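You operate a simulated robot arm through the tools that you are given. There is no shell and no other tool. Be economical: measure what you need, move in short steps, check, and stop when the job is done.

You are at the controls of a simulated robot arm. One attempt, no reset.

Task
Uncover the FORM console, clamp disc J3 on it, measure and save.
Fine: lid into the red CAPS bin; leave the disc clamped; save one reading.

The check looks at the end state, three seconds after you hand in, the way a careful person would. Anything else that was tipped, shoved, dropped, spilled or broken makes it a failure. A push-on lid holds only when it is set on centred and level and pressed home; a screw cap is set on level and turned clockwise until tight.

Robot
A 7-joint arm with a two-finger parallel gripper, fixed in place. Base frame: the origin is at the foot of the arm, x ahead of it, y to its left, z up. Units: cm, rad, N and s.
With the tool pointing down near the work surface it reaches from about 28 to 68 cm from the base axis. Its first joint turns from -1.152 to 1.152 rad. Payload 1.57 kg.
Tool frame: the origin (TCP) lies between the finger pads and is the grasp point; the fingertips stand 3 cm ahead of it; z points along the fingers, y is the line along which they close. The gripper opens to 11 cm. The fingers are 2.4 cm wide and 1.2 cm thick; the gripper's body (4.8 by 11.2 cm) begins 7.8 cm behind the TCP.
Orientation is that of the tool frame in the base frame, as a unit quaternion [w, x, y, z]. With the fingers straight down and closing along the base's y, the tool's x points along the base's -x, its y along +y and its z along -z.

Tools
- The arm moves only by the tool servo_tool. Its argument "increments" is a list of rows, each an object of numbers (a shift or turn left out is 0, a gripper value left out holds the last): "tx", "ty", "tz": the shift along the tool's x, y, z in cm; "wx", "wy", "wz": the turn, a rotation vector about the tool's x, y, z in rad; "gripper": the finger opening in cm, from 0 to 11. In form: [{"tx": .., "ty": .., "tz": .., "wx": .., "wy": .., "wz": .., "gripper": ..}, ...]. A call has 1 to 8 rows; each row shifts and turns the commanded pose from where the row before left it, along the tool's axes as they then stand. Each row takes 0.2 s and may step no farther than 5 cm and 0.15 rad from the row before; otherwise, or with a gripper value out of range, the whole call is refused. A pose out of reach is approached as far as the arm can. The call stops where the force on the tool passes 90 N (or 10 N more than at its start, if that is more) or the arm is blocked; 0.2 s more then pass. Each finger travels about 10.8 cm/s and halts on what it meets, pressing with about 23 N; the grip force reading is that of the motor and also rises with nothing between the fingers. The clock runs only during rows and for 0.2 s after the last one: add rows that do not move to give the fingers time. It gives the time, the measured TCP pose, the force on the tool (base axes), the opening and the grip force at its end, in the units of the frame above (readings bear some noise), with the torque about the TCP (base axes, N m) and any sound that the robot's microphone picked up, and new pictures: "views" is both (left out), scene, wrist or none.
- Cameras (640 x 400 px; columns grow to the right, rows downward): "scene" is fixed at [16.47, -39.88, 140.61]; the picture's right is [0.74, -0.67, 0.00], its down [-0.42, -0.46, -0.79] and it looks along [0.53, 0.58, -0.62] (base axes); focal length 214 px, centre (320, 200). "wrist" rides on the gripper at [7, 1.6, -14.1] in the tool frame; the picture's right is [-0.23, 0.97, 0.00], its down [-0.86, -0.20, -0.48] and it looks along [-0.47, -0.11, 0.88] (tool axes); focal length 222 px, centre (320, 200). There is no depth. A picture from a camera that has moved, and an enlarged one, comes with that camera's place and axes in the base frame and with its lens. The place of the scene camera against the robot may be out by one fixed shift of up to 1.2 cm in any direction.
- enlarge(camera, box): a new picture of the part [left, top, right, bottom] of that camera's present view, enlarged. No time passes.
- hand_in(): hands the job in; it is judged then, once.

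Go step by step. Nothing tells you positions but the pictures and the camera data: compare them with the known pose of the tool, close in by small moves and look again before you grip or let go. The budget is 120 turns and 200 pictures, counting those below and the enlarged ones. Unless the task says otherwise, let go and move clear before handing in, and close with one line.

The tools are called after ">>>" as a command line: name --argument value ..., lists and objects as JSON in quotes. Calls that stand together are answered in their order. servo_tool: Moves the arm, as the interface text tells. Its arguments: {"type":"object","properties":{"increments":{"type":"array","items":{"type":"object","properties":{"tx":{"type":"number"},"ty":{"type":"number"},"tz":{"type":"number"},"wx":{"type":"number"},"wy":{"type":"number"},"wz":{"type":"number"},"gripper":{"type":"number"}}}},"views":{"type":"string","enum":["both","scene","wrist","none"]}},"required":["increments"]} The other tools are called the same way: enlarge (camera, box) takes an enlarged picture of a part of a camera's view; hand_in () hands the job in.

At the start:

```text
time_s: 0.0
tcp_pos: [32.4, 8.05, 133.78]
orientation: [0.0, 0.0, 1.0, 0.001]
wrist_force: [-0.2, -0.4, 0.7]
wrist_torque: [-0.02, -0.04, 0.02]
opening: 11.01
finger_force: 0.1
```

scene: 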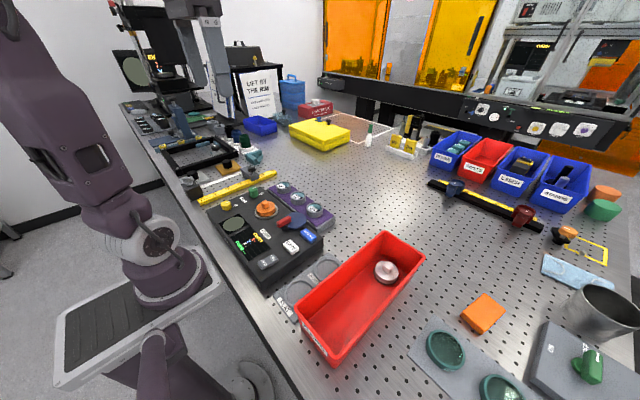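
wrist: 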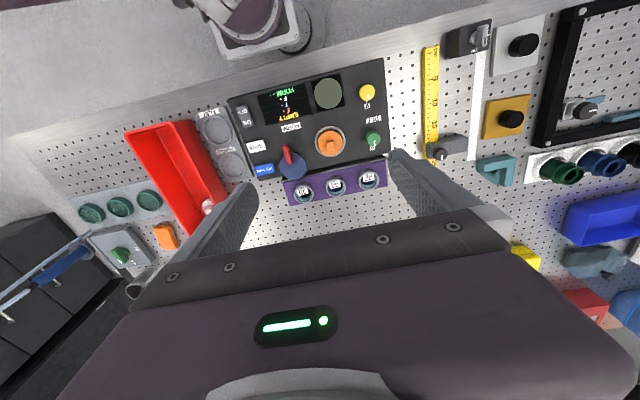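

I see a black console with an orange lid, discs on a purple rack beside it, and a red bin. I'll enlarge the views to read the labels.

>>> enlarge --camera "scene" --box '[190, 170, 350, 290]'

>>> enlarge --camera "wrist" --box '[220, 60, 400, 210]'

>>> enlarge --camera "scene" --box '[260, 220, 440, 370]'

```text
3.33 times, centred on (270, 230) of scene
camera zoom: at [16.47, -39.88, 140.61], right [0.74, -0.67, 0.0], down [-0.42, -0.46, -0.79], along [0.53, 0.58, -0.62], focal length 715 px, centre (487, 100)
```

zoom: 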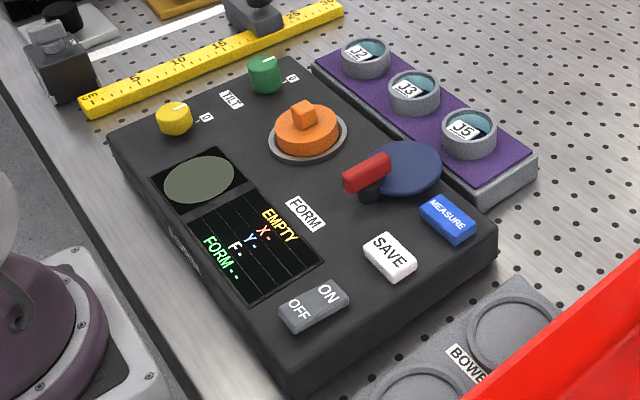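

```text
2.67 times, centred on (310, 135) of wrist
camera zoom: at [25.42, 9.53, 147.84], right [0.23, 0.97, 0.0], down [0.86, -0.2, 0.48], along [0.47, -0.11, -0.88], focal length 592 px, centre (347, 373)
```

zoom: 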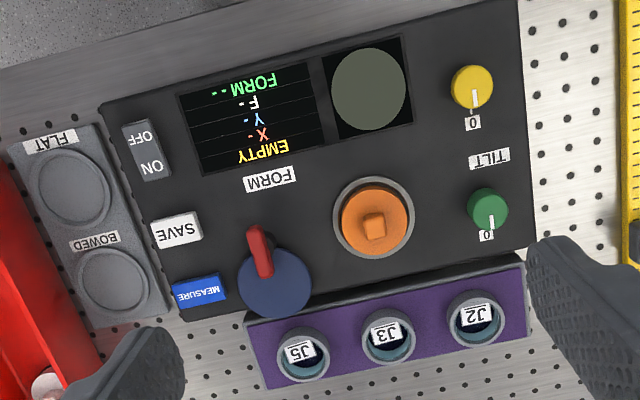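

```text
2.67 times, centred on (350, 295) of scene
camera zoom: at [16.47, -39.88, 140.61], right [0.74, -0.67, 0.0], down [-0.42, -0.46, -0.79], along [0.53, 0.58, -0.62], focal length 572 px, centre (240, -53)
```

zoom: 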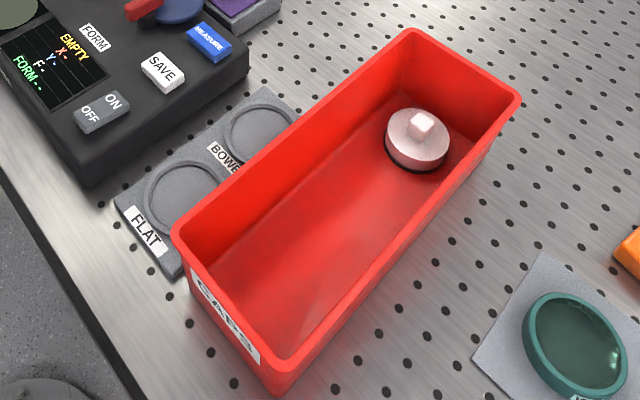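

The lid knob triangulates to roughly (38, 9, 100). I'll move above it at a safe height and look again.

>>> servo_tool --increments '[{"tx": -3, "tz": 3}, {"tx": -2.8, "ty": 0.8, "tz": 4}, {"tz": 4.5}, {"tz": 4.5}, {"tz": 2}]'

```text
time_s: 1.2
tcp_pos: [38.13, 8.74, 115.69]
orientation: [0.0, -0.001, 1.0, 0.0]
wrist_force: [0.3, 0.0, -0.1]
wrist_torque: [-0.01, -0.04, -0.01]
opening: 11.0
finger_force: 0.0
camera wrist: at [31.24, 10.24, 129.77], right [0.23, 0.97, 0.0], down [0.85, -0.2, 0.48], along [0.47, -0.11, -0.88], focal length 222 px, centre (320, 200)
```

scene: 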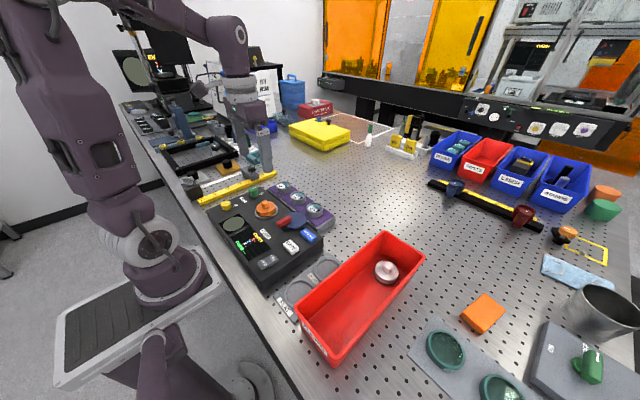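
wrist: 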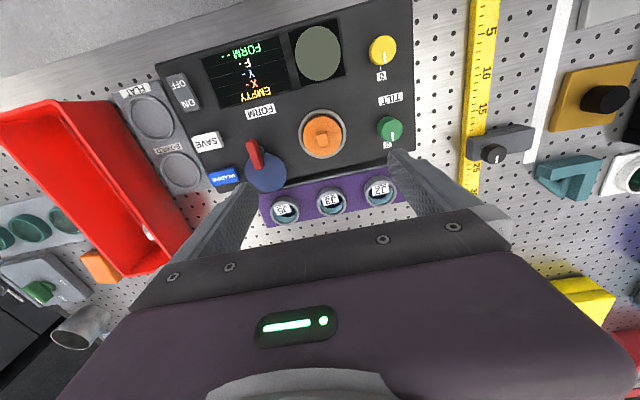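

The view is consistent: the lid is near (38.6, 9, 99). I'll enlarge for detail.

>>> enlarge --camera "wrist" --box '[190, 20, 430, 230]'

```text
1.90 times, centred on (310, 125) of wrist
camera zoom: at [31.24, 10.24, 129.77], right [0.23, 0.97, 0.0], down [0.85, -0.2, 0.48], along [0.47, -0.11, -0.88], focal length 423 px, centre (339, 343)
```

zoom: 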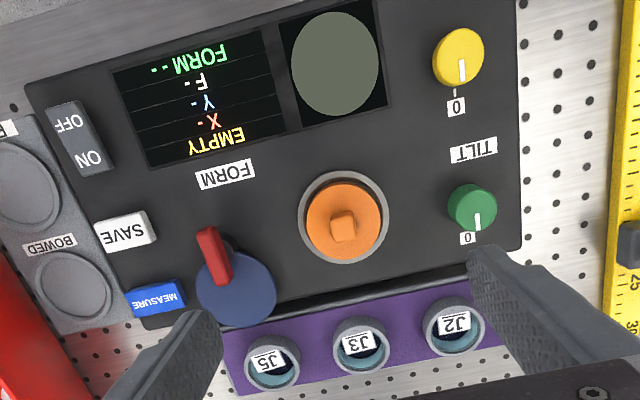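

The console is axis-aligned, with the lid knob near (38.4, 8.9). I'll narrow the fingers and descend partway.

>>> servo_tool --increments '[{"tz": 4, "gripper": 5}, {"tz": 4, "tx": -0.3, "ty": 0.15}, {"tz": 1.5}, {}]'

>>> enlarge --camera "scene" --box '[220, 160, 320, 240]'

>>> enlarge --camera "wrist" --box '[220, 50, 420, 230]'

```text
time_s: 2.2
tcp_pos: [38.43, 8.85, 106.13]
orientation: [0.0, -0.001, 1.0, 0.0]
wrist_force: [0.5, -0.5, 0.1]
wrist_torque: [-0.02, 0.0, 0.04]
opening: 4.98
finger_force: 0.0
camera wrist: at [31.48, 10.4, 120.31], right [0.23, 0.97, 0.0], down [0.85, -0.2, 0.48], along [0.47, -0.11, -0.88], focal length 222 px, centre (320, 200)
```

scene: 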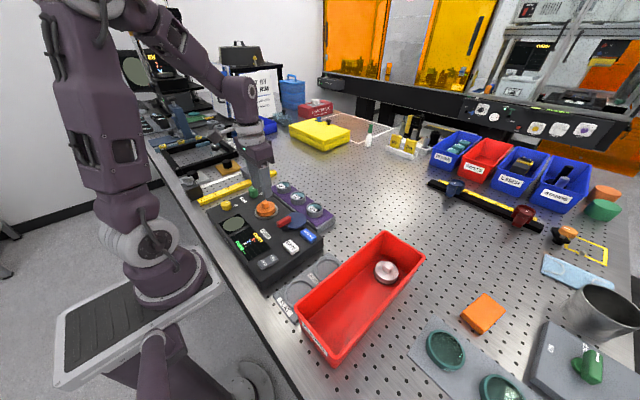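
wrist: 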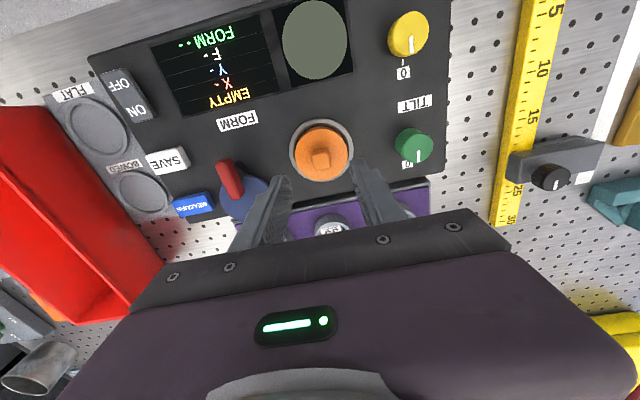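

```text
5.00 times, centred on (270, 200) of scene
camera zoom: at [16.47, -39.88, 140.61], right [0.74, -0.67, 0.0], down [-0.42, -0.46, -0.79], along [0.53, 0.58, -0.62], focal length 1072 px, centre (570, 200)
```

zoom: 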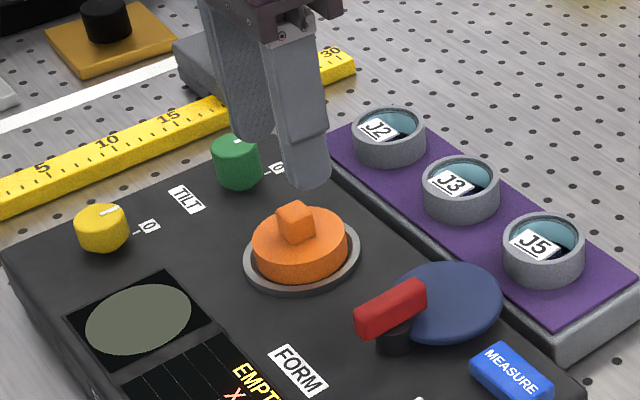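

```text
2.22 times, centred on (320, 140) of wrist
camera zoom: at [31.48, 10.4, 120.31], right [0.23, 0.97, 0.0], down [0.85, -0.2, 0.48], along [0.47, -0.11, -0.88], focal length 494 px, centre (320, 333)
```

zoom: 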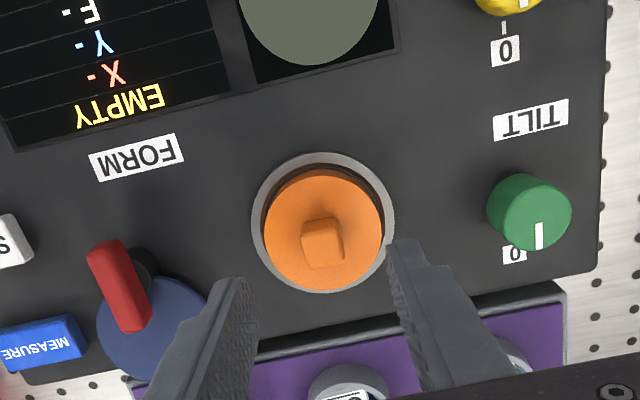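

The fingers straddle the knob in y; z is uncertain by 2 cm or so. I'll descend 2.5 cm with the fingers at 4.5 and check.

>>> servo_tool --increments '[{"tz": 1.5, "tx": -0.3, "gripper": 4.5}, {"tz": 1}, {}]' --views "none"

>>> enlarge --camera "scene" --box '[220, 160, 320, 240]'

>>> enlarge --camera "wrist" --box '[240, 80, 400, 230]'

```text
time_s: 3.0
tcp_pos: [38.76, 8.9, 103.83]
orientation: [0.0, 0.0, 1.0, 0.001]
wrist_force: [-0.4, -0.6, -0.1]
wrist_torque: [0.03, 0.0, 0.01]
opening: 4.48
finger_force: 0.1
```

```text
5.00 times, centred on (270, 200) of scene
camera zoom: at [16.47, -39.88, 140.61], right [0.74, -0.67, 0.0], down [-0.42, -0.46, -0.79], along [0.53, 0.58, -0.62], focal length 1072 px, centre (570, 200)
```

zoom: 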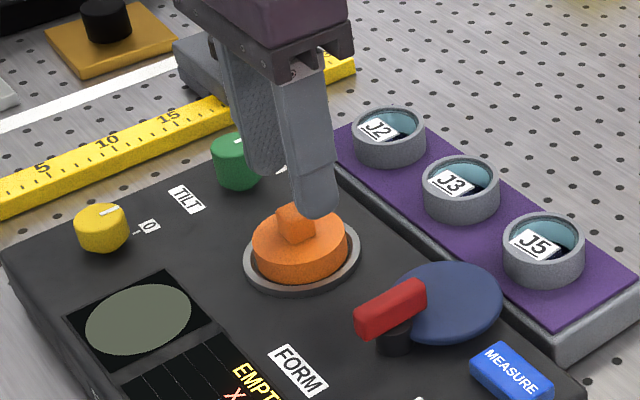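

```text
2.67 times, centred on (320, 155) of wrist
camera zoom: at [31.81, 10.49, 117.83], right [0.23, 0.97, 0.0], down [0.86, -0.2, 0.48], along [0.47, -0.11, -0.88], focal length 592 px, centre (320, 320)
```

zoom: 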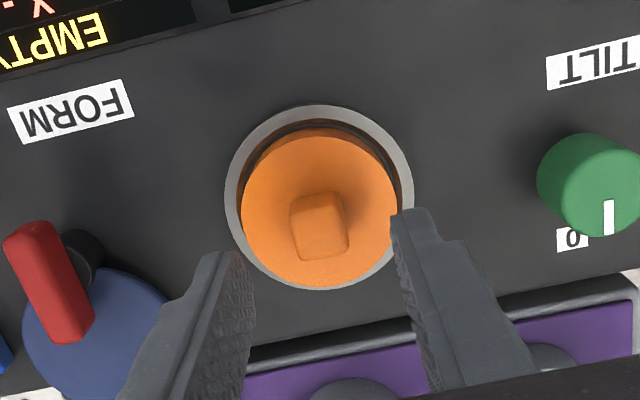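

The fingertips are about 1.5 cm above the knob's top, so I'll go down 2 cm and look.

>>> servo_tool --increments '[{"tz": 1, "gripper": 4}, {"tz": 1}, {}]' --views "none"

>>> enlarge --camera "scene" --box '[240, 180, 300, 230]'

>>> enlarge --camera "wrist" --box '[240, 80, 400, 230]'

```text
time_s: 3.8
tcp_pos: [38.78, 8.79, 101.78]
orientation: [-0.001, 0.0, 1.0, 0.0]
wrist_force: [0.7, -0.4, 0.2]
wrist_torque: [-0.02, -0.02, 0.03]
opening: 4.04
finger_force: 0.0
```

```text
8.00 times, centred on (270, 205) of scene
camera zoom: at [16.47, -39.88, 140.61], right [0.74, -0.67, 0.0], down [-0.42, -0.46, -0.79], along [0.53, 0.58, -0.62], focal length 1716 px, centre (720, 160)
```

zoom: 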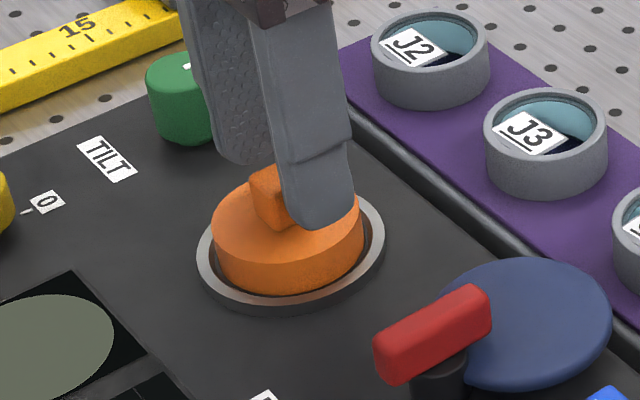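

```text
2.67 times, centred on (320, 155) of wrist
camera zoom: at [31.81, 10.44, 115.9], right [0.23, 0.97, 0.0], down [0.86, -0.2, 0.48], along [0.47, -0.11, -0.88], focal length 592 px, centre (320, 320)
```

zoom: 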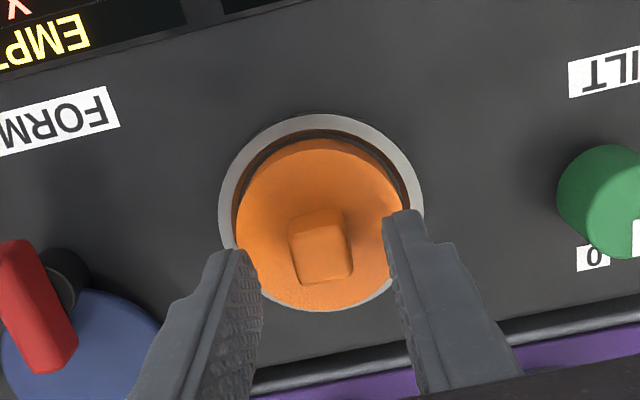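

The fingers are centred with the tips around knob height. I'll descend 0.8 cm and close on the knob.

>>> servo_tool --increments '[{"tz": 0.4}, {"tz": 0.4}, {"gripper": 1}, {}, {}]' --views "none"

>>> enlarge --camera "scene" --box '[240, 180, 300, 230]'

>>> enlarge --camera "wrist" --box '[240, 80, 400, 230]'

```text
time_s: 5.0
tcp_pos: [38.66, 8.97, 100.97]
orientation: [0.0, -0.001, 1.0, 0.0]
wrist_force: [-0.6, -0.1, -0.5]
wrist_torque: [0.01, -0.04, -0.03]
opening: 1.63
finger_force: 22.9
```

```text
8.00 times, centred on (270, 205) of scene
camera zoom: at [16.47, -39.88, 140.61], right [0.74, -0.67, 0.0], down [-0.42, -0.46, -0.79], along [0.53, 0.58, -0.62], focal length 1716 px, centre (720, 160)
```

zoom: 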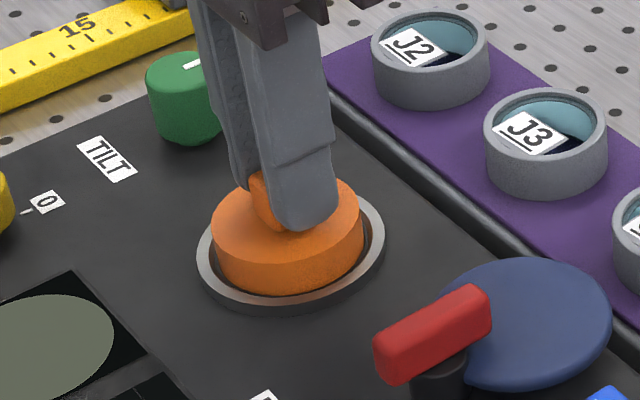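

```text
2.67 times, centred on (320, 155) of wrist
camera zoom: at [31.79, 10.51, 115.06], right [0.23, 0.97, 0.0], down [0.86, -0.2, 0.48], along [0.47, -0.11, -0.88], focal length 592 px, centre (320, 320)
```

zoom: 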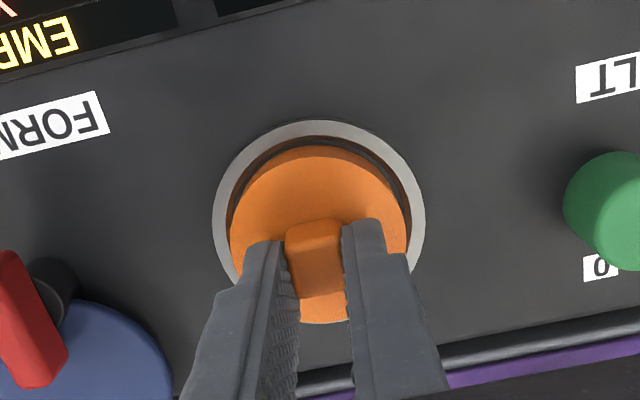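

The knob is gripped (1.63 cm). Now I'll lift straight up, slowly.

>>> servo_tool --increments '[{"tz": -0.5}, {"tz": -0.7}, {"tz": -1}, {}]' --views "none"

>>> enlarge --camera "scene" --box '[220, 160, 320, 240]'

```text
time_s: 6.0
tcp_pos: [38.78, 8.94, 103.19]
orientation: [0.0, 0.001, 1.0, 0.0]
wrist_force: [-0.3, -0.3, -0.2]
wrist_torque: [0.02, 0.02, 0.01]
opening: 1.64
finger_force: 23.0
```

```text
5.00 times, centred on (270, 200) of scene
camera zoom: at [16.47, -39.88, 140.61], right [0.74, -0.67, 0.0], down [-0.42, -0.46, -0.79], along [0.53, 0.58, -0.62], focal length 1072 px, centre (570, 200)
```

zoom: 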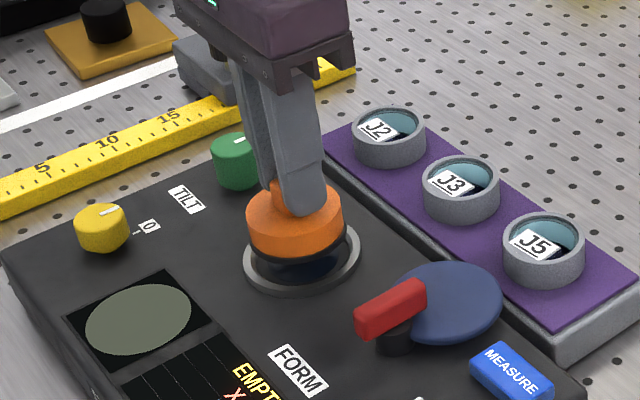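

The lid is free. I'll raise it and carry it over the middle of the CAPS bin, near (42, -28).

>>> servo_tool --increments '[{"tz": -4}, {"tz": -4}, {"tz": -1, "ty": -4}, {"ty": -4.8}, {"ty": -4.8}, {"ty": -4.8}, {"ty": -4.8}]' --views "none"

>>> servo_tool --increments '[{"ty": -4.8}, {"ty": -4.8, "tx": -2}, {"ty": -4, "tx": -1}, {}]'

```text
time_s: 7.6
tcp_pos: [38.47, -14.45, 112.25]
orientation: [-0.001, 0.0, 1.0, -0.001]
wrist_force: [0.3, 0.8, -0.8]
wrist_torque: [0.02, -0.01, 0.01]
opening: 1.64
finger_force: 23.8
```

```text
refused: row 2 steps farther than a row can; nothing moved
```

>>> servo_tool --increments '[{"ty": -4.5}, {"ty": -4.5, "tx": -2}, {"ty": -4.5, "tx": -1.5}, {}]'

```text
time_s: 8.6
tcp_pos: [42.43, -27.72, 111.97]
orientation: [0.0, 0.0, 1.0, 0.0]
wrist_force: [0.0, -0.1, -0.8]
wrist_torque: [-0.01, 0.0, 0.01]
opening: 1.66
finger_force: 22.5
camera wrist: at [35.51, -26.12, 126.02], right [0.23, 0.97, 0.0], down [0.86, -0.2, 0.48], along [0.47, -0.11, -0.88], focal length 222 px, centre (320, 200)
```

scene: 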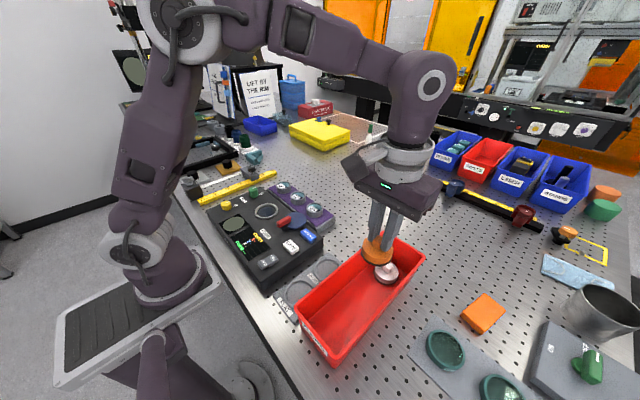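
wrist: 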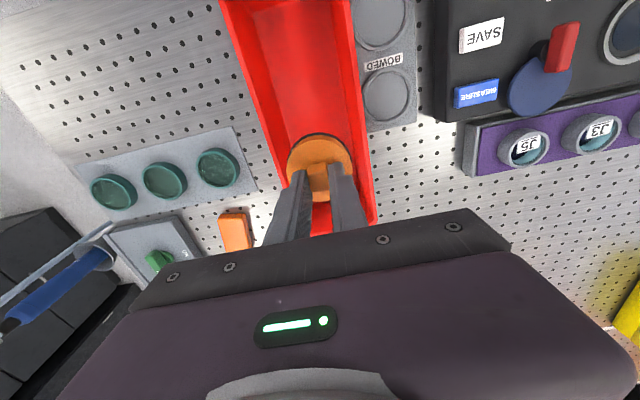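

The lid hangs over the bin's middle. I'll lower it toward the floor.

>>> servo_tool --increments '[{"tz": 4, "tx": 0.7}, {"tz": 4, "tx": 0.5, "ty": -0.2}, {"tz": 2}, {"tz": 1}, {"tz": 0.5}, {}]'

```text
time_s: 10.0
tcp_pos: [41.15, -27.97, 100.81]
orientation: [0.0, 0.0, 1.0, 0.0]
wrist_force: [0.1, 0.1, -1.7]
wrist_torque: [0.01, -0.01, -0.04]
opening: 1.64
finger_force: 22.7
camera wrist: at [34.17, -26.38, 114.78], right [0.23, 0.97, 0.0], down [0.86, -0.2, 0.48], along [0.47, -0.11, -0.88], focal length 222 px, centre (320, 200)
```

scene: 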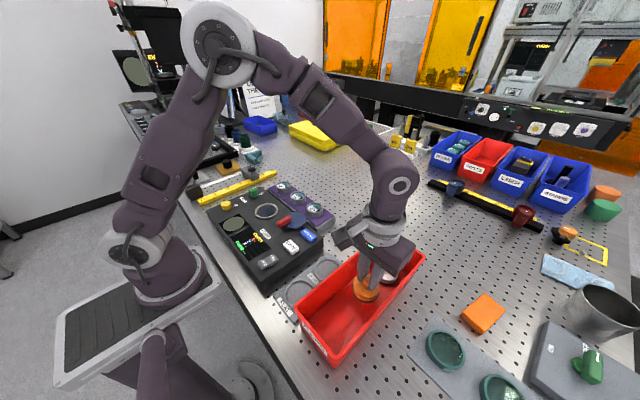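
wrist: 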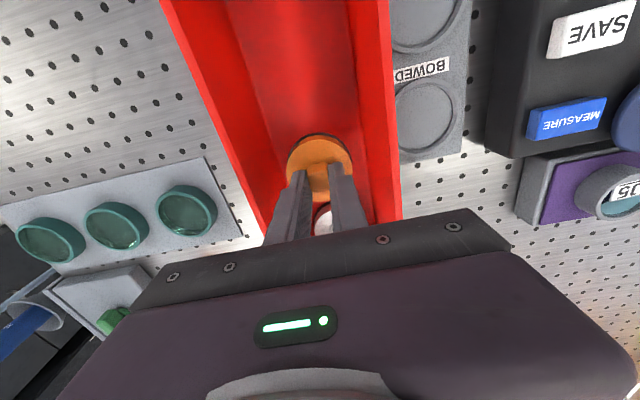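

I'll keep lowering in small steps until it touches.

>>> servo_tool --increments '[{"tz": 1}, {"tz": 0.8}, {"tz": 0.5}, {}]' --views "none"

>>> enlarge --camera "scene" --box '[290, 220, 440, 350]'

```text
time_s: 11.0
tcp_pos: [41.14, -27.96, 98.38]
orientation: [0.0, 0.0, 1.0, 0.001]
wrist_force: [0.6, 0.1, 0.3]
wrist_torque: [0.0, 0.0, -0.01]
opening: 1.62
finger_force: 22.7
```

```text
3.08 times, centred on (365, 285) of scene
camera zoom: at [16.47, -39.88, 140.61], right [0.74, -0.67, 0.0], down [-0.42, -0.46, -0.79], along [0.53, 0.58, -0.62], focal length 660 px, centre (182, -62)
```

zoom: 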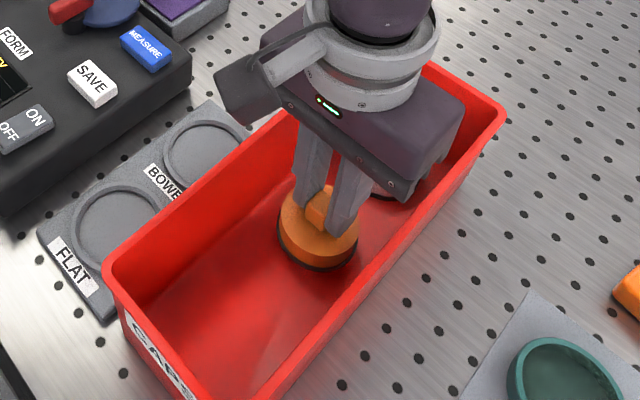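

>>> servo_tool --increments '[{"tz": 0.4}, {"tz": 0.4}, {"tz": 0.3}, {}]' --views "none"

>>> enlarge --camera "scene" --box '[290, 220, 440, 350]'

```text
time_s: 12.0
tcp_pos: [40.98, -27.92, 97.19]
orientation: [0.001, 0.001, 1.0, 0.0]
wrist_force: [-0.4, -0.6, 0.8]
wrist_torque: [0.01, 0.02, -0.02]
opening: 1.63
finger_force: 22.7
```

```text
3.08 times, centred on (365, 285) of scene
camera zoom: at [16.47, -39.88, 140.61], right [0.74, -0.67, 0.0], down [-0.42, -0.46, -0.79], along [0.53, 0.58, -0.62], focal length 660 px, centre (182, -62)
```

zoom: 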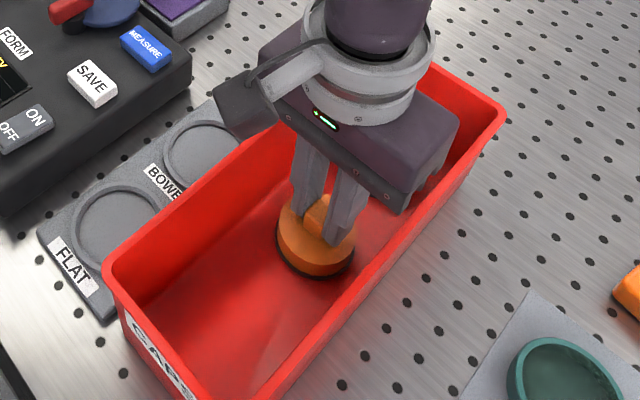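

>>> servo_tool --increments '[{"tz": 0.3}, {"tz": 0.3}, {"tz": 0.3}, {}]' --views "none"

>>> enlarge --camera "wrist" --box '[220, 60, 420, 250]'

```text
time_s: 13.0
tcp_pos: [41.07, -27.89, 96.54]
orientation: [0.001, 0.0, 1.0, -0.001]
wrist_force: [1.6, 1.5, 18.1]
wrist_torque: [0.05, -0.05, -0.01]
opening: 1.66
finger_force: 22.7
```

```text
2.11 times, centred on (320, 155) of wrist
camera zoom: at [34.12, -26.38, 110.51], right [0.23, 0.97, 0.0], down [0.85, -0.2, 0.48], along [0.47, -0.11, -0.88], focal length 468 px, centre (320, 295)
```

zoom: 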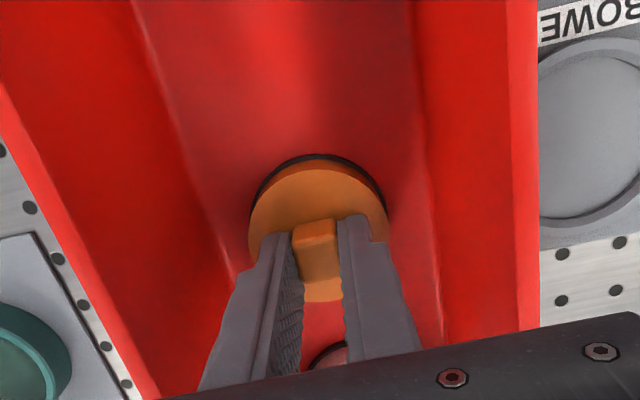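

The lid is on the bin floor (18 N). I'll open a little, rise straight up, then view the uncovered console.

>>> servo_tool --increments '[{"tz": -0.1}, {"gripper": 3.5}, {}, {"tz": -3}, {"tz": -4}, {"tz": -4}, {"tz": -4}]' --views "scene"

>>> enlarge --camera "scene" --box '[290, 220, 440, 350]'

>>> enlarge --camera "scene" --box '[220, 160, 340, 256]'

```text
time_s: 14.6
tcp_pos: [41.02, -27.77, 111.44]
orientation: [0.001, -0.001, 1.0, -0.001]
wrist_force: [-0.2, 0.2, 0.5]
wrist_torque: [0.01, 0.01, -0.02]
opening: 3.51
finger_force: 0.1
```

scene: 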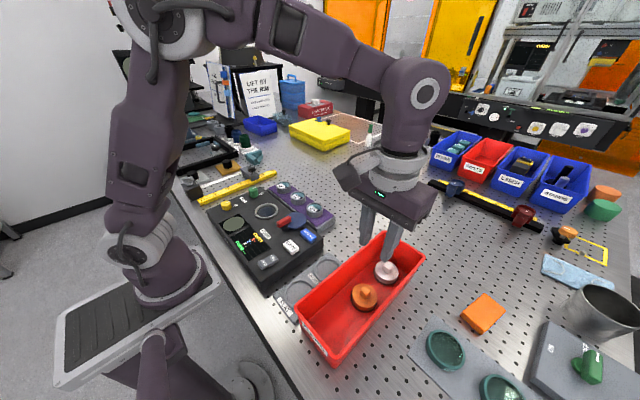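

```text
3.08 times, centred on (365, 285) of scene
camera zoom: at [16.47, -39.88, 140.61], right [0.74, -0.67, 0.0], down [-0.42, -0.46, -0.79], along [0.53, 0.58, -0.62], focal length 660 px, centre (182, -62)
```

zoom: 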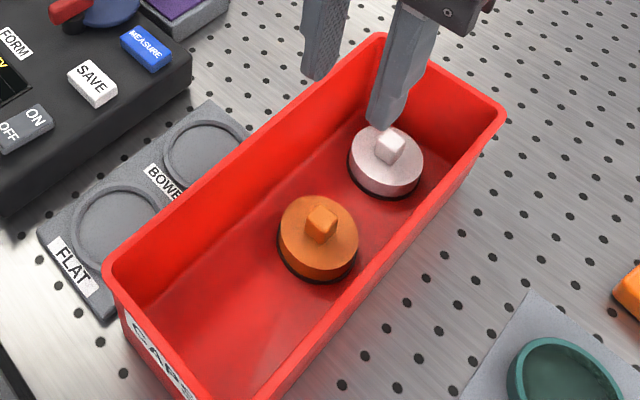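

```text
4.17 times, centred on (280, 208) of scene
camera zoom: at [16.47, -39.88, 140.61], right [0.74, -0.67, 0.0], down [-0.42, -0.46, -0.79], along [0.53, 0.58, -0.62], focal length 894 px, centre (487, 167)
```

zoom: 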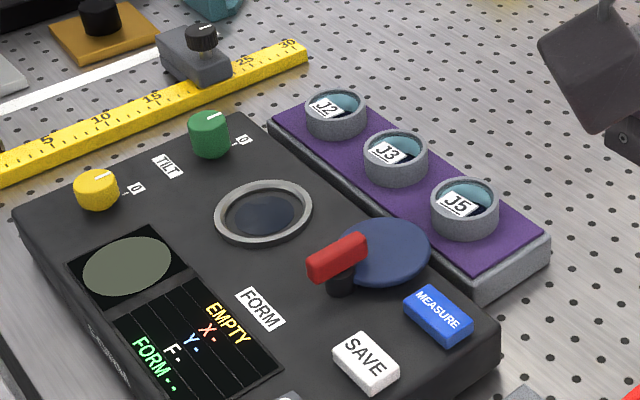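

The lid lies upright in the CAPS bin. Next I'll go above the console and disc tray for a good look at J3, the stage and the clamp.

>>> servo_tool --increments '[{"ty": 4.8}, {"ty": 4.8}, {"ty": 4.8}, {"ty": 4.8}, {"ty": 4.8, "tx": -1}, {"ty": 4.8, "tx": -1}, {"ty": 4.8, "tx": -1}, {"ty": 1.5, "tx": -3}]' --views "none"

>>> servo_tool --increments '[{"ty": 0.7, "tx": -2, "gripper": 7}, {}]' --views "wrist"

>>> enlarge --camera "wrist" --box '[200, 60, 440, 220]'

```text
time_s: 16.4
tcp_pos: [47.03, 7.16, 111.47]
orientation: [-0.001, 0.001, 1.0, 0.001]
wrist_force: [-0.8, 0.9, -0.1]
wrist_torque: [0.01, 0.01, 0.01]
opening: 3.48
finger_force: 0.0
```

```text
time_s: 17.0
tcp_pos: [49.2, 7.89, 111.42]
orientation: [0.0, 0.0, 1.0, 0.0]
wrist_force: [0.7, -0.7, 0.2]
wrist_torque: [0.04, 0.05, 0.01]
opening: 7.0
finger_force: 0.0
camera wrist: at [42.2, 9.35, 125.48], right [0.23, 0.97, 0.0], down [0.86, -0.2, 0.48], along [0.47, -0.11, -0.88], focal length 222 px, centre (320, 200)
```

wrist: 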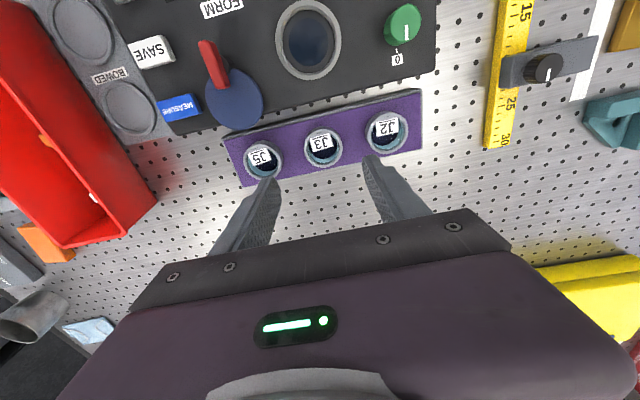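

```text
2.50 times, centred on (320, 140) of wrist
camera zoom: at [42.2, 9.35, 125.48], right [0.23, 0.97, 0.0], down [0.86, -0.2, 0.48], along [0.47, -0.11, -0.88], focal length 555 px, centre (320, 350)
```

zoom: 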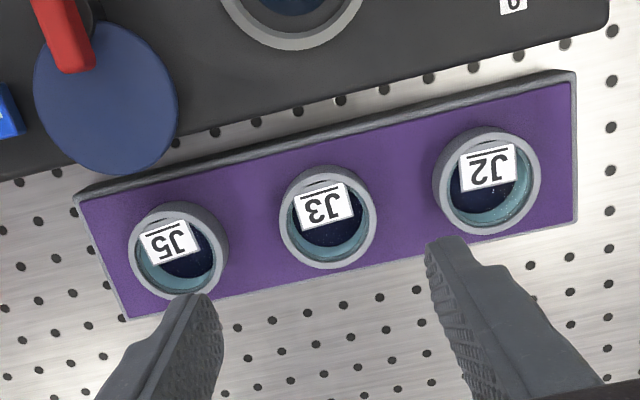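

J3 is the middle ring-mounted disc, about 5.4 cm wide near (50.6, 7.9) with its top around z 95. I'll descend over it with the fingers at 7.4 cm and check.

>>> servo_tool --increments '[{"tz": 4, "tx": -1.4, "gripper": 7.4}, {"tz": 4}, {"tz": 3}, {}]' --views "none"

>>> enlarge --camera "wrist" --box '[200, 60, 440, 220]'

>>> enlarge --camera "scene" --box '[240, 160, 340, 240]'

```text
time_s: 18.0
tcp_pos: [50.65, 7.56, 100.41]
orientation: [0.0, 0.0, 1.0, 0.0]
wrist_force: [0.9, -0.2, 0.1]
wrist_torque: [0.01, 0.0, 0.01]
opening: 7.39
finger_force: 0.1
```

```text
2.50 times, centred on (320, 140) of wrist
camera zoom: at [43.64, 9.25, 114.51], right [0.23, 0.97, 0.0], down [0.85, -0.2, 0.48], along [0.47, -0.11, -0.88], focal length 555 px, centre (320, 350)
```

zoom: 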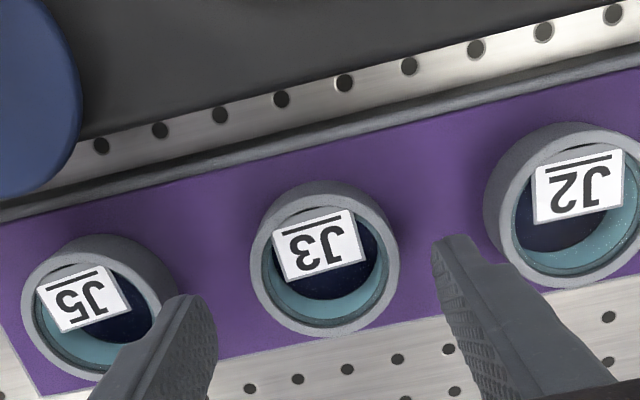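

```text
5.00 times, centred on (290, 200) of scene
camera zoom: at [16.47, -39.88, 140.61], right [0.74, -0.67, 0.0], down [-0.42, -0.46, -0.79], along [0.53, 0.58, -0.62], focal length 1072 px, centre (470, 200)
```

zoom: 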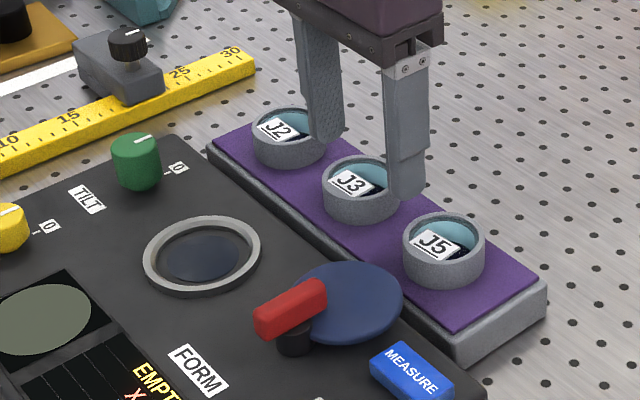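

J3 sits centred between the fingers. I'll step down 1.5 cm and look again.

>>> servo_tool --increments '[{"tz": 0.8, "ty": 0.1}, {"tz": 0.7}, {}]' --views "none"

>>> enlarge --camera "wrist" --box '[200, 60, 440, 220]'

>>> enlarge --camera "scene" --box '[270, 165, 340, 221]'

```text
time_s: 18.8
tcp_pos: [50.5, 7.93, 99.13]
orientation: [0.0, 0.001, 1.0, 0.0]
wrist_force: [-0.1, 0.2, -0.2]
wrist_torque: [0.02, -0.02, 0.0]
opening: 7.4
finger_force: 0.1
```

```text
2.50 times, centred on (320, 140) of wrist
camera zoom: at [43.59, 9.39, 113.11], right [0.23, 0.97, 0.0], down [0.86, -0.2, 0.48], along [0.47, -0.11, -0.88], focal length 555 px, centre (320, 350)
```

zoom: 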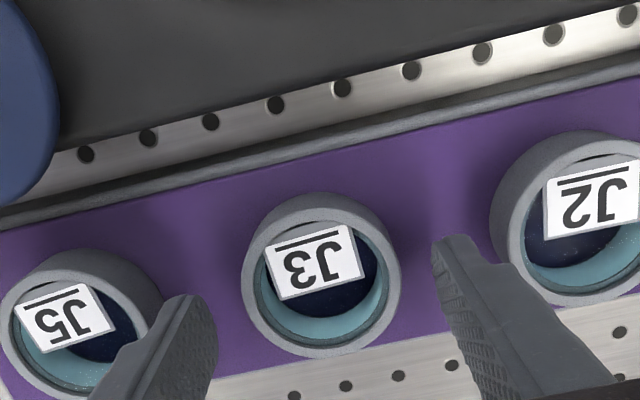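

```text
7.14 times, centred on (305, 193) of scene
camera zoom: at [16.47, -39.88, 140.61], right [0.74, -0.67, 0.0], down [-0.42, -0.46, -0.79], along [0.53, 0.58, -0.62], focal length 1532 px, centre (427, 250)
```

zoom: 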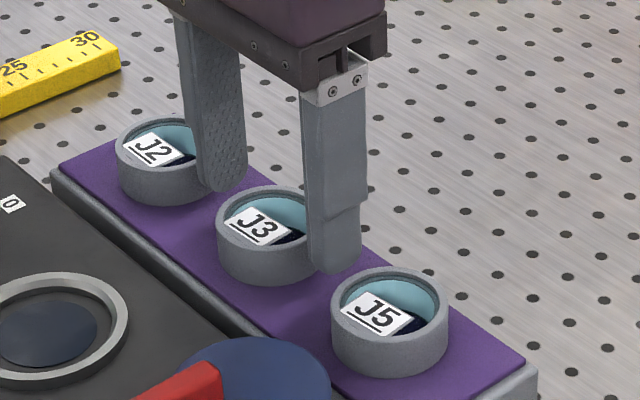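

The fingers clear J3 on both sides with about 1 cm each. I'll go down another 1.5 cm and check side clearance and height.

>>> servo_tool --increments '[{"tz": 0.8, "ty": -0.05, "tx": 0.1}, {"tz": 0.7}, {}]' --views "none"

>>> enlarge --camera "wrist" --box '[200, 80, 440, 240]'

>>> enlarge --camera "scene" --box '[270, 165, 340, 221]'

```text
time_s: 19.6
tcp_pos: [50.44, 7.84, 97.43]
orientation: [0.001, 0.0, 1.0, 0.001]
wrist_force: [0.6, -1.1, -0.7]
wrist_torque: [0.0, 0.01, -0.01]
opening: 7.41
finger_force: 0.1
```

```text
2.50 times, centred on (320, 160) of wrist
camera zoom: at [43.47, 9.33, 111.51], right [0.23, 0.97, 0.0], down [0.86, -0.2, 0.48], along [0.47, -0.11, -0.88], focal length 555 px, centre (320, 300)
```

zoom: 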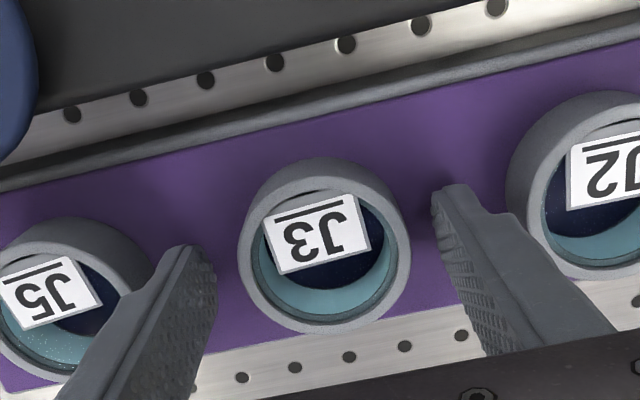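

```text
7.14 times, centred on (305, 193) of scene
camera zoom: at [16.47, -39.88, 140.61], right [0.74, -0.67, 0.0], down [-0.42, -0.46, -0.79], along [0.53, 0.58, -0.62], focal length 1532 px, centre (427, 250)
```

zoom: 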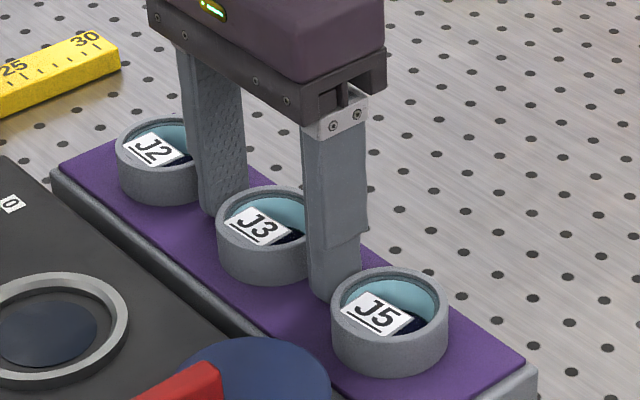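

The ring top is about level with the fingertips and centred. I'll go 0.9 cm lower, then close gently.

>>> servo_tool --increments '[{"tz": 0.5}, {"tz": 0.4}, {}]' --views "none"

>>> enlarge --camera "scene" --box '[270, 165, 340, 221]'

>>> enlarge --camera "wrist" --box '[200, 80, 440, 240]'

```text
time_s: 20.1
tcp_pos: [50.46, 7.95, 97.38]
orientation: [0.003, 0.0, 1.0, 0.0]
wrist_force: [-12.3, 0.7, 24.4]
wrist_torque: [-0.09, 0.64, 0.1]
opening: 7.41
finger_force: 0.2
stopped in row 2: the force on the tool passed its limit at 107 N (the readings are from after the stop); the commanded pose is now the measured one
```

```text
7.14 times, centred on (305, 193) of scene
camera zoom: at [16.4, -39.88, 140.61], right [0.74, -0.67, 0.0], down [-0.42, -0.46, -0.79], along [0.53, 0.58, -0.62], focal length 1532 px, centre (427, 250)
```

zoom: 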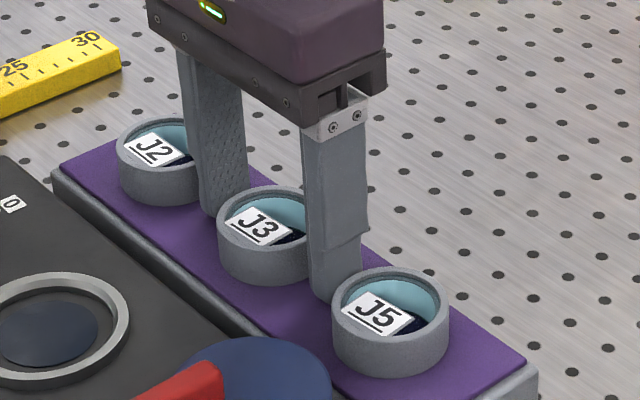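

```text
2.50 times, centred on (320, 160) of wrist
camera zoom: at [43.37, 9.33, 111.43], right [0.23, 0.97, 0.0], down [0.85, -0.2, 0.48], along [0.47, -0.11, -0.88], focal length 555 px, centre (320, 300)
```

zoom: 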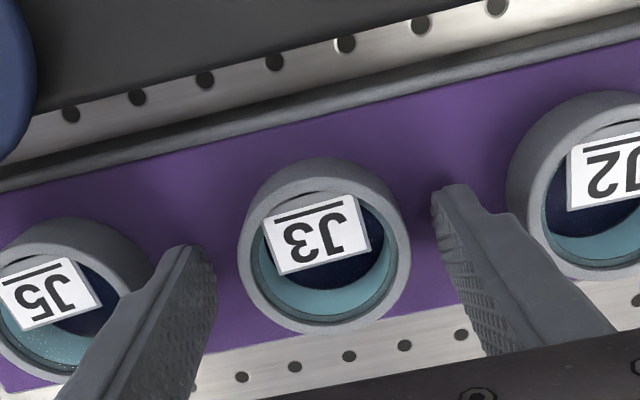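

The tips met the tray top at z≈94.4, so the ring stands about 94.4–96.5. I'll rise 1.0 cm, leaving the lower rim free for seating, and close on J3.

>>> servo_tool --increments '[{"tz": -0.6, "tx": 0.15}, {"tz": -0.4, "tx": 0.15}, {"gripper": 6}, {"gripper": 5}, {"gripper": 4.5}, {}, {}]' --views "none"

>>> enlarge --camera "scene" --box '[270, 165, 340, 221]'

>>> enlarge --camera "wrist" --box '[200, 80, 440, 240]'

```text
time_s: 21.7
tcp_pos: [50.25, 7.82, 98.33]
orientation: [0.004, -0.001, 1.0, 0.0]
wrist_force: [0.7, 0.7, -1.1]
wrist_torque: [0.02, 0.01, 0.0]
opening: 5.08
finger_force: 23.0
```

```text
7.14 times, centred on (305, 193) of scene
camera zoom: at [16.47, -39.88, 140.61], right [0.74, -0.67, 0.0], down [-0.42, -0.46, -0.79], along [0.53, 0.58, -0.62], focal length 1532 px, centre (427, 250)
```

zoom: 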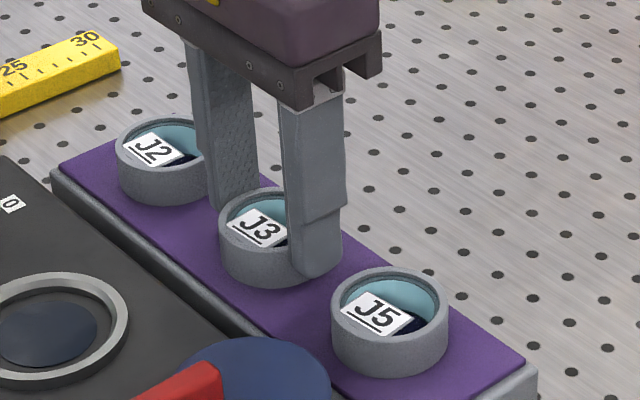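

```text
2.50 times, centred on (320, 160) of wrist
camera zoom: at [43.18, 9.32, 112.33], right [0.23, 0.97, 0.0], down [0.85, -0.2, 0.49], along [0.47, -0.11, -0.87], focal length 555 px, centre (320, 300)
```

zoom: 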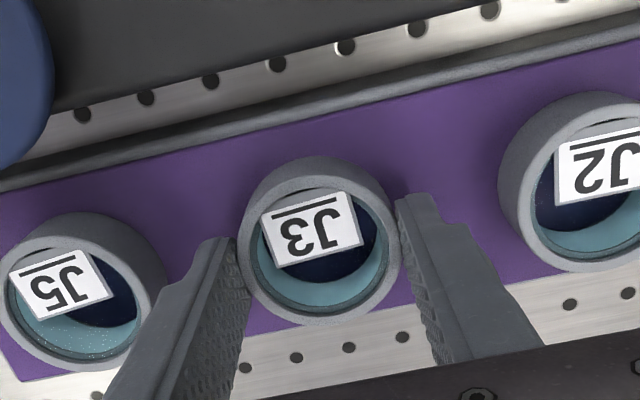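

J3 is gripped at 5.08 cm. I'll lift it.

>>> servo_tool --increments '[{"tz": -0.6}, {"tz": -1.5, "wy": 0.008}, {"tz": -3}, {"tz": -3}, {"tz": -2}, {}]' --views "none"

>>> enlarge --camera "scene" --box '[220, 130, 340, 230]'

>>> enlarge --camera "wrist" --box '[160, 20, 460, 240]'

```text
time_s: 23.1
tcp_pos: [50.18, 7.78, 108.24]
orientation: [0.001, 0.0, 1.0, 0.0]
wrist_force: [-0.4, -0.5, -0.1]
wrist_torque: [0.01, -0.04, -0.02]
opening: 5.04
finger_force: 22.7
```

```text
4.00 times, centred on (280, 180) of scene
camera zoom: at [16.47, -39.88, 140.61], right [0.74, -0.67, 0.0], down [-0.42, -0.46, -0.79], along [0.53, 0.58, -0.62], focal length 858 px, centre (480, 280)
```

zoom: 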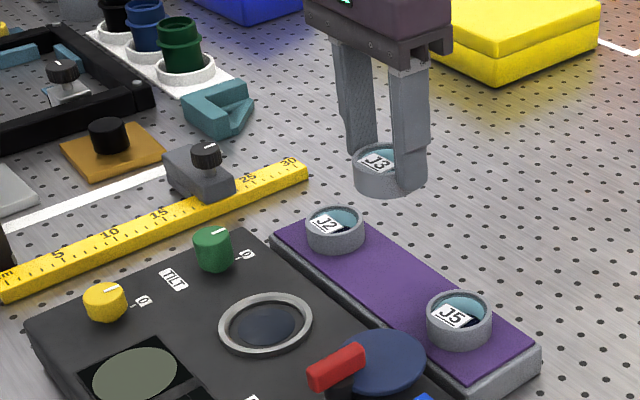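

```text
1.82 times, centred on (310, 130) of wrist
camera zoom: at [43.35, 9.36, 122.39], right [0.23, 0.97, 0.0], down [0.86, -0.2, 0.48], along [0.47, -0.11, -0.88], focal length 404 px, centre (338, 327)
```

zoom: 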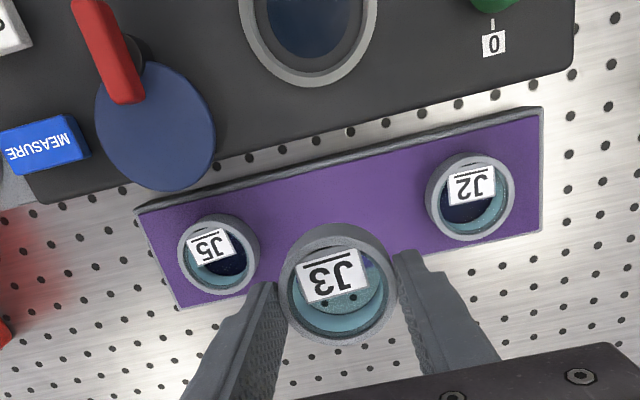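

J3 is in hand (ring and glass together). I'll move above the stage at this height and check alignment.

>>> servo_tool --increments '[{"tx": 4, "ty": 0.4}, {"tx": 4, "ty": 0.4}, {"tx": 3.4, "ty": 0.2}, {}]' --views "none"

>>> enlarge --camera "scene" --box '[220, 130, 340, 230]'

>>> enlarge --camera "wrist" --box '[160, 20, 460, 240]'

```text
time_s: 24.1
tcp_pos: [38.86, 8.78, 108.4]
orientation: [0.0, 0.001, 1.0, 0.001]
wrist_force: [0.0, -0.8, -0.7]
wrist_torque: [0.01, -0.01, 0.02]
opening: 5.09
finger_force: 22.7
```

```text
4.00 times, centred on (280, 180) of scene
camera zoom: at [16.47, -39.88, 140.61], right [0.74, -0.67, 0.0], down [-0.42, -0.46, -0.79], along [0.53, 0.58, -0.62], focal length 858 px, centre (480, 280)
```

zoom: 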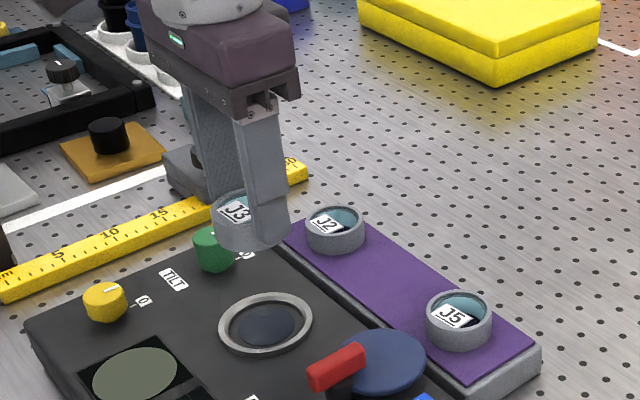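

```text
1.82 times, centred on (310, 130) of wrist
camera zoom: at [31.96, 10.36, 122.5], right [0.23, 0.97, 0.0], down [0.85, -0.2, 0.48], along [0.47, -0.11, -0.88], focal length 404 px, centre (338, 327)
```

zoom: 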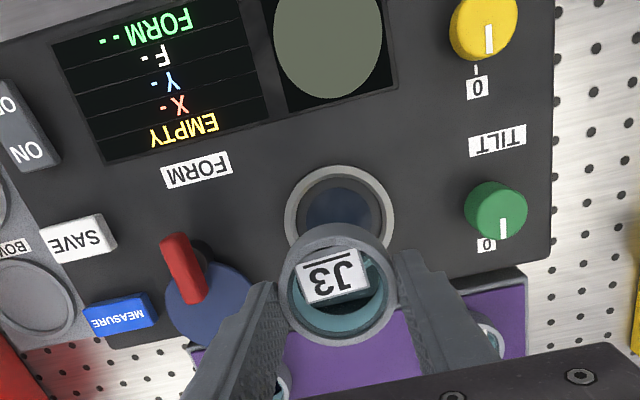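

Stage centre is near (38.35, 8.95), and the disc sits 0.4 cm back in x from the TCP, so we're nearly aligned. I'll descend to about 1.5 cm above the stage.

>>> servo_tool --increments '[{"tz": 3, "ty": 0.12}, {"tz": 2.5}, {"tz": 1}, {}]' --views "none"

>>> enlarge --camera "scene" --box '[230, 170, 310, 234]'

>>> enlarge --camera "wrist" --box '[220, 80, 420, 240]'

```text
time_s: 25.1
tcp_pos: [38.73, 8.96, 101.81]
orientation: [0.0, 0.0, 1.0, 0.0]
wrist_force: [-0.1, -0.1, -0.7]
wrist_torque: [0.0, 0.02, 0.04]
opening: 5.05
finger_force: 22.7
```

```text
6.25 times, centred on (270, 202) of scene
camera zoom: at [16.47, -39.88, 140.61], right [0.74, -0.67, 0.0], down [-0.42, -0.46, -0.79], along [0.53, 0.58, -0.62], focal length 1340 px, centre (632, 188)
```

zoom: 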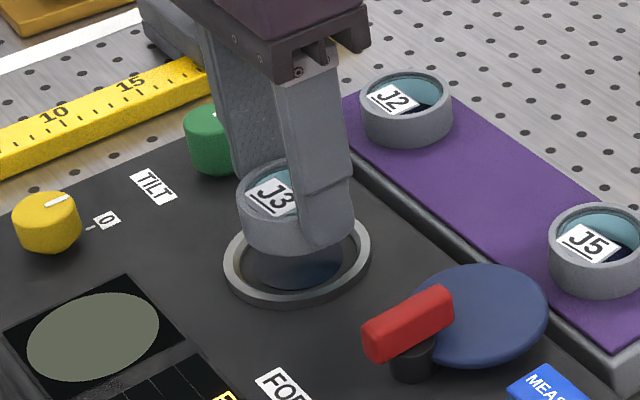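

```text
2.50 times, centred on (320, 160) of wrist
camera zoom: at [31.88, 10.41, 115.91], right [0.23, 0.97, 0.0], down [0.86, -0.2, 0.48], along [0.47, -0.11, -0.88], focal length 555 px, centre (320, 300)
```

zoom: 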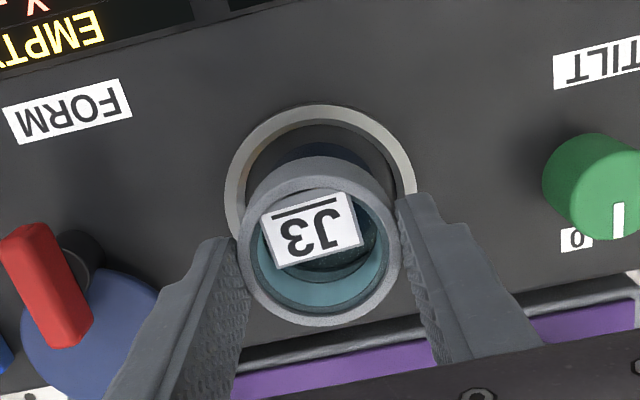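

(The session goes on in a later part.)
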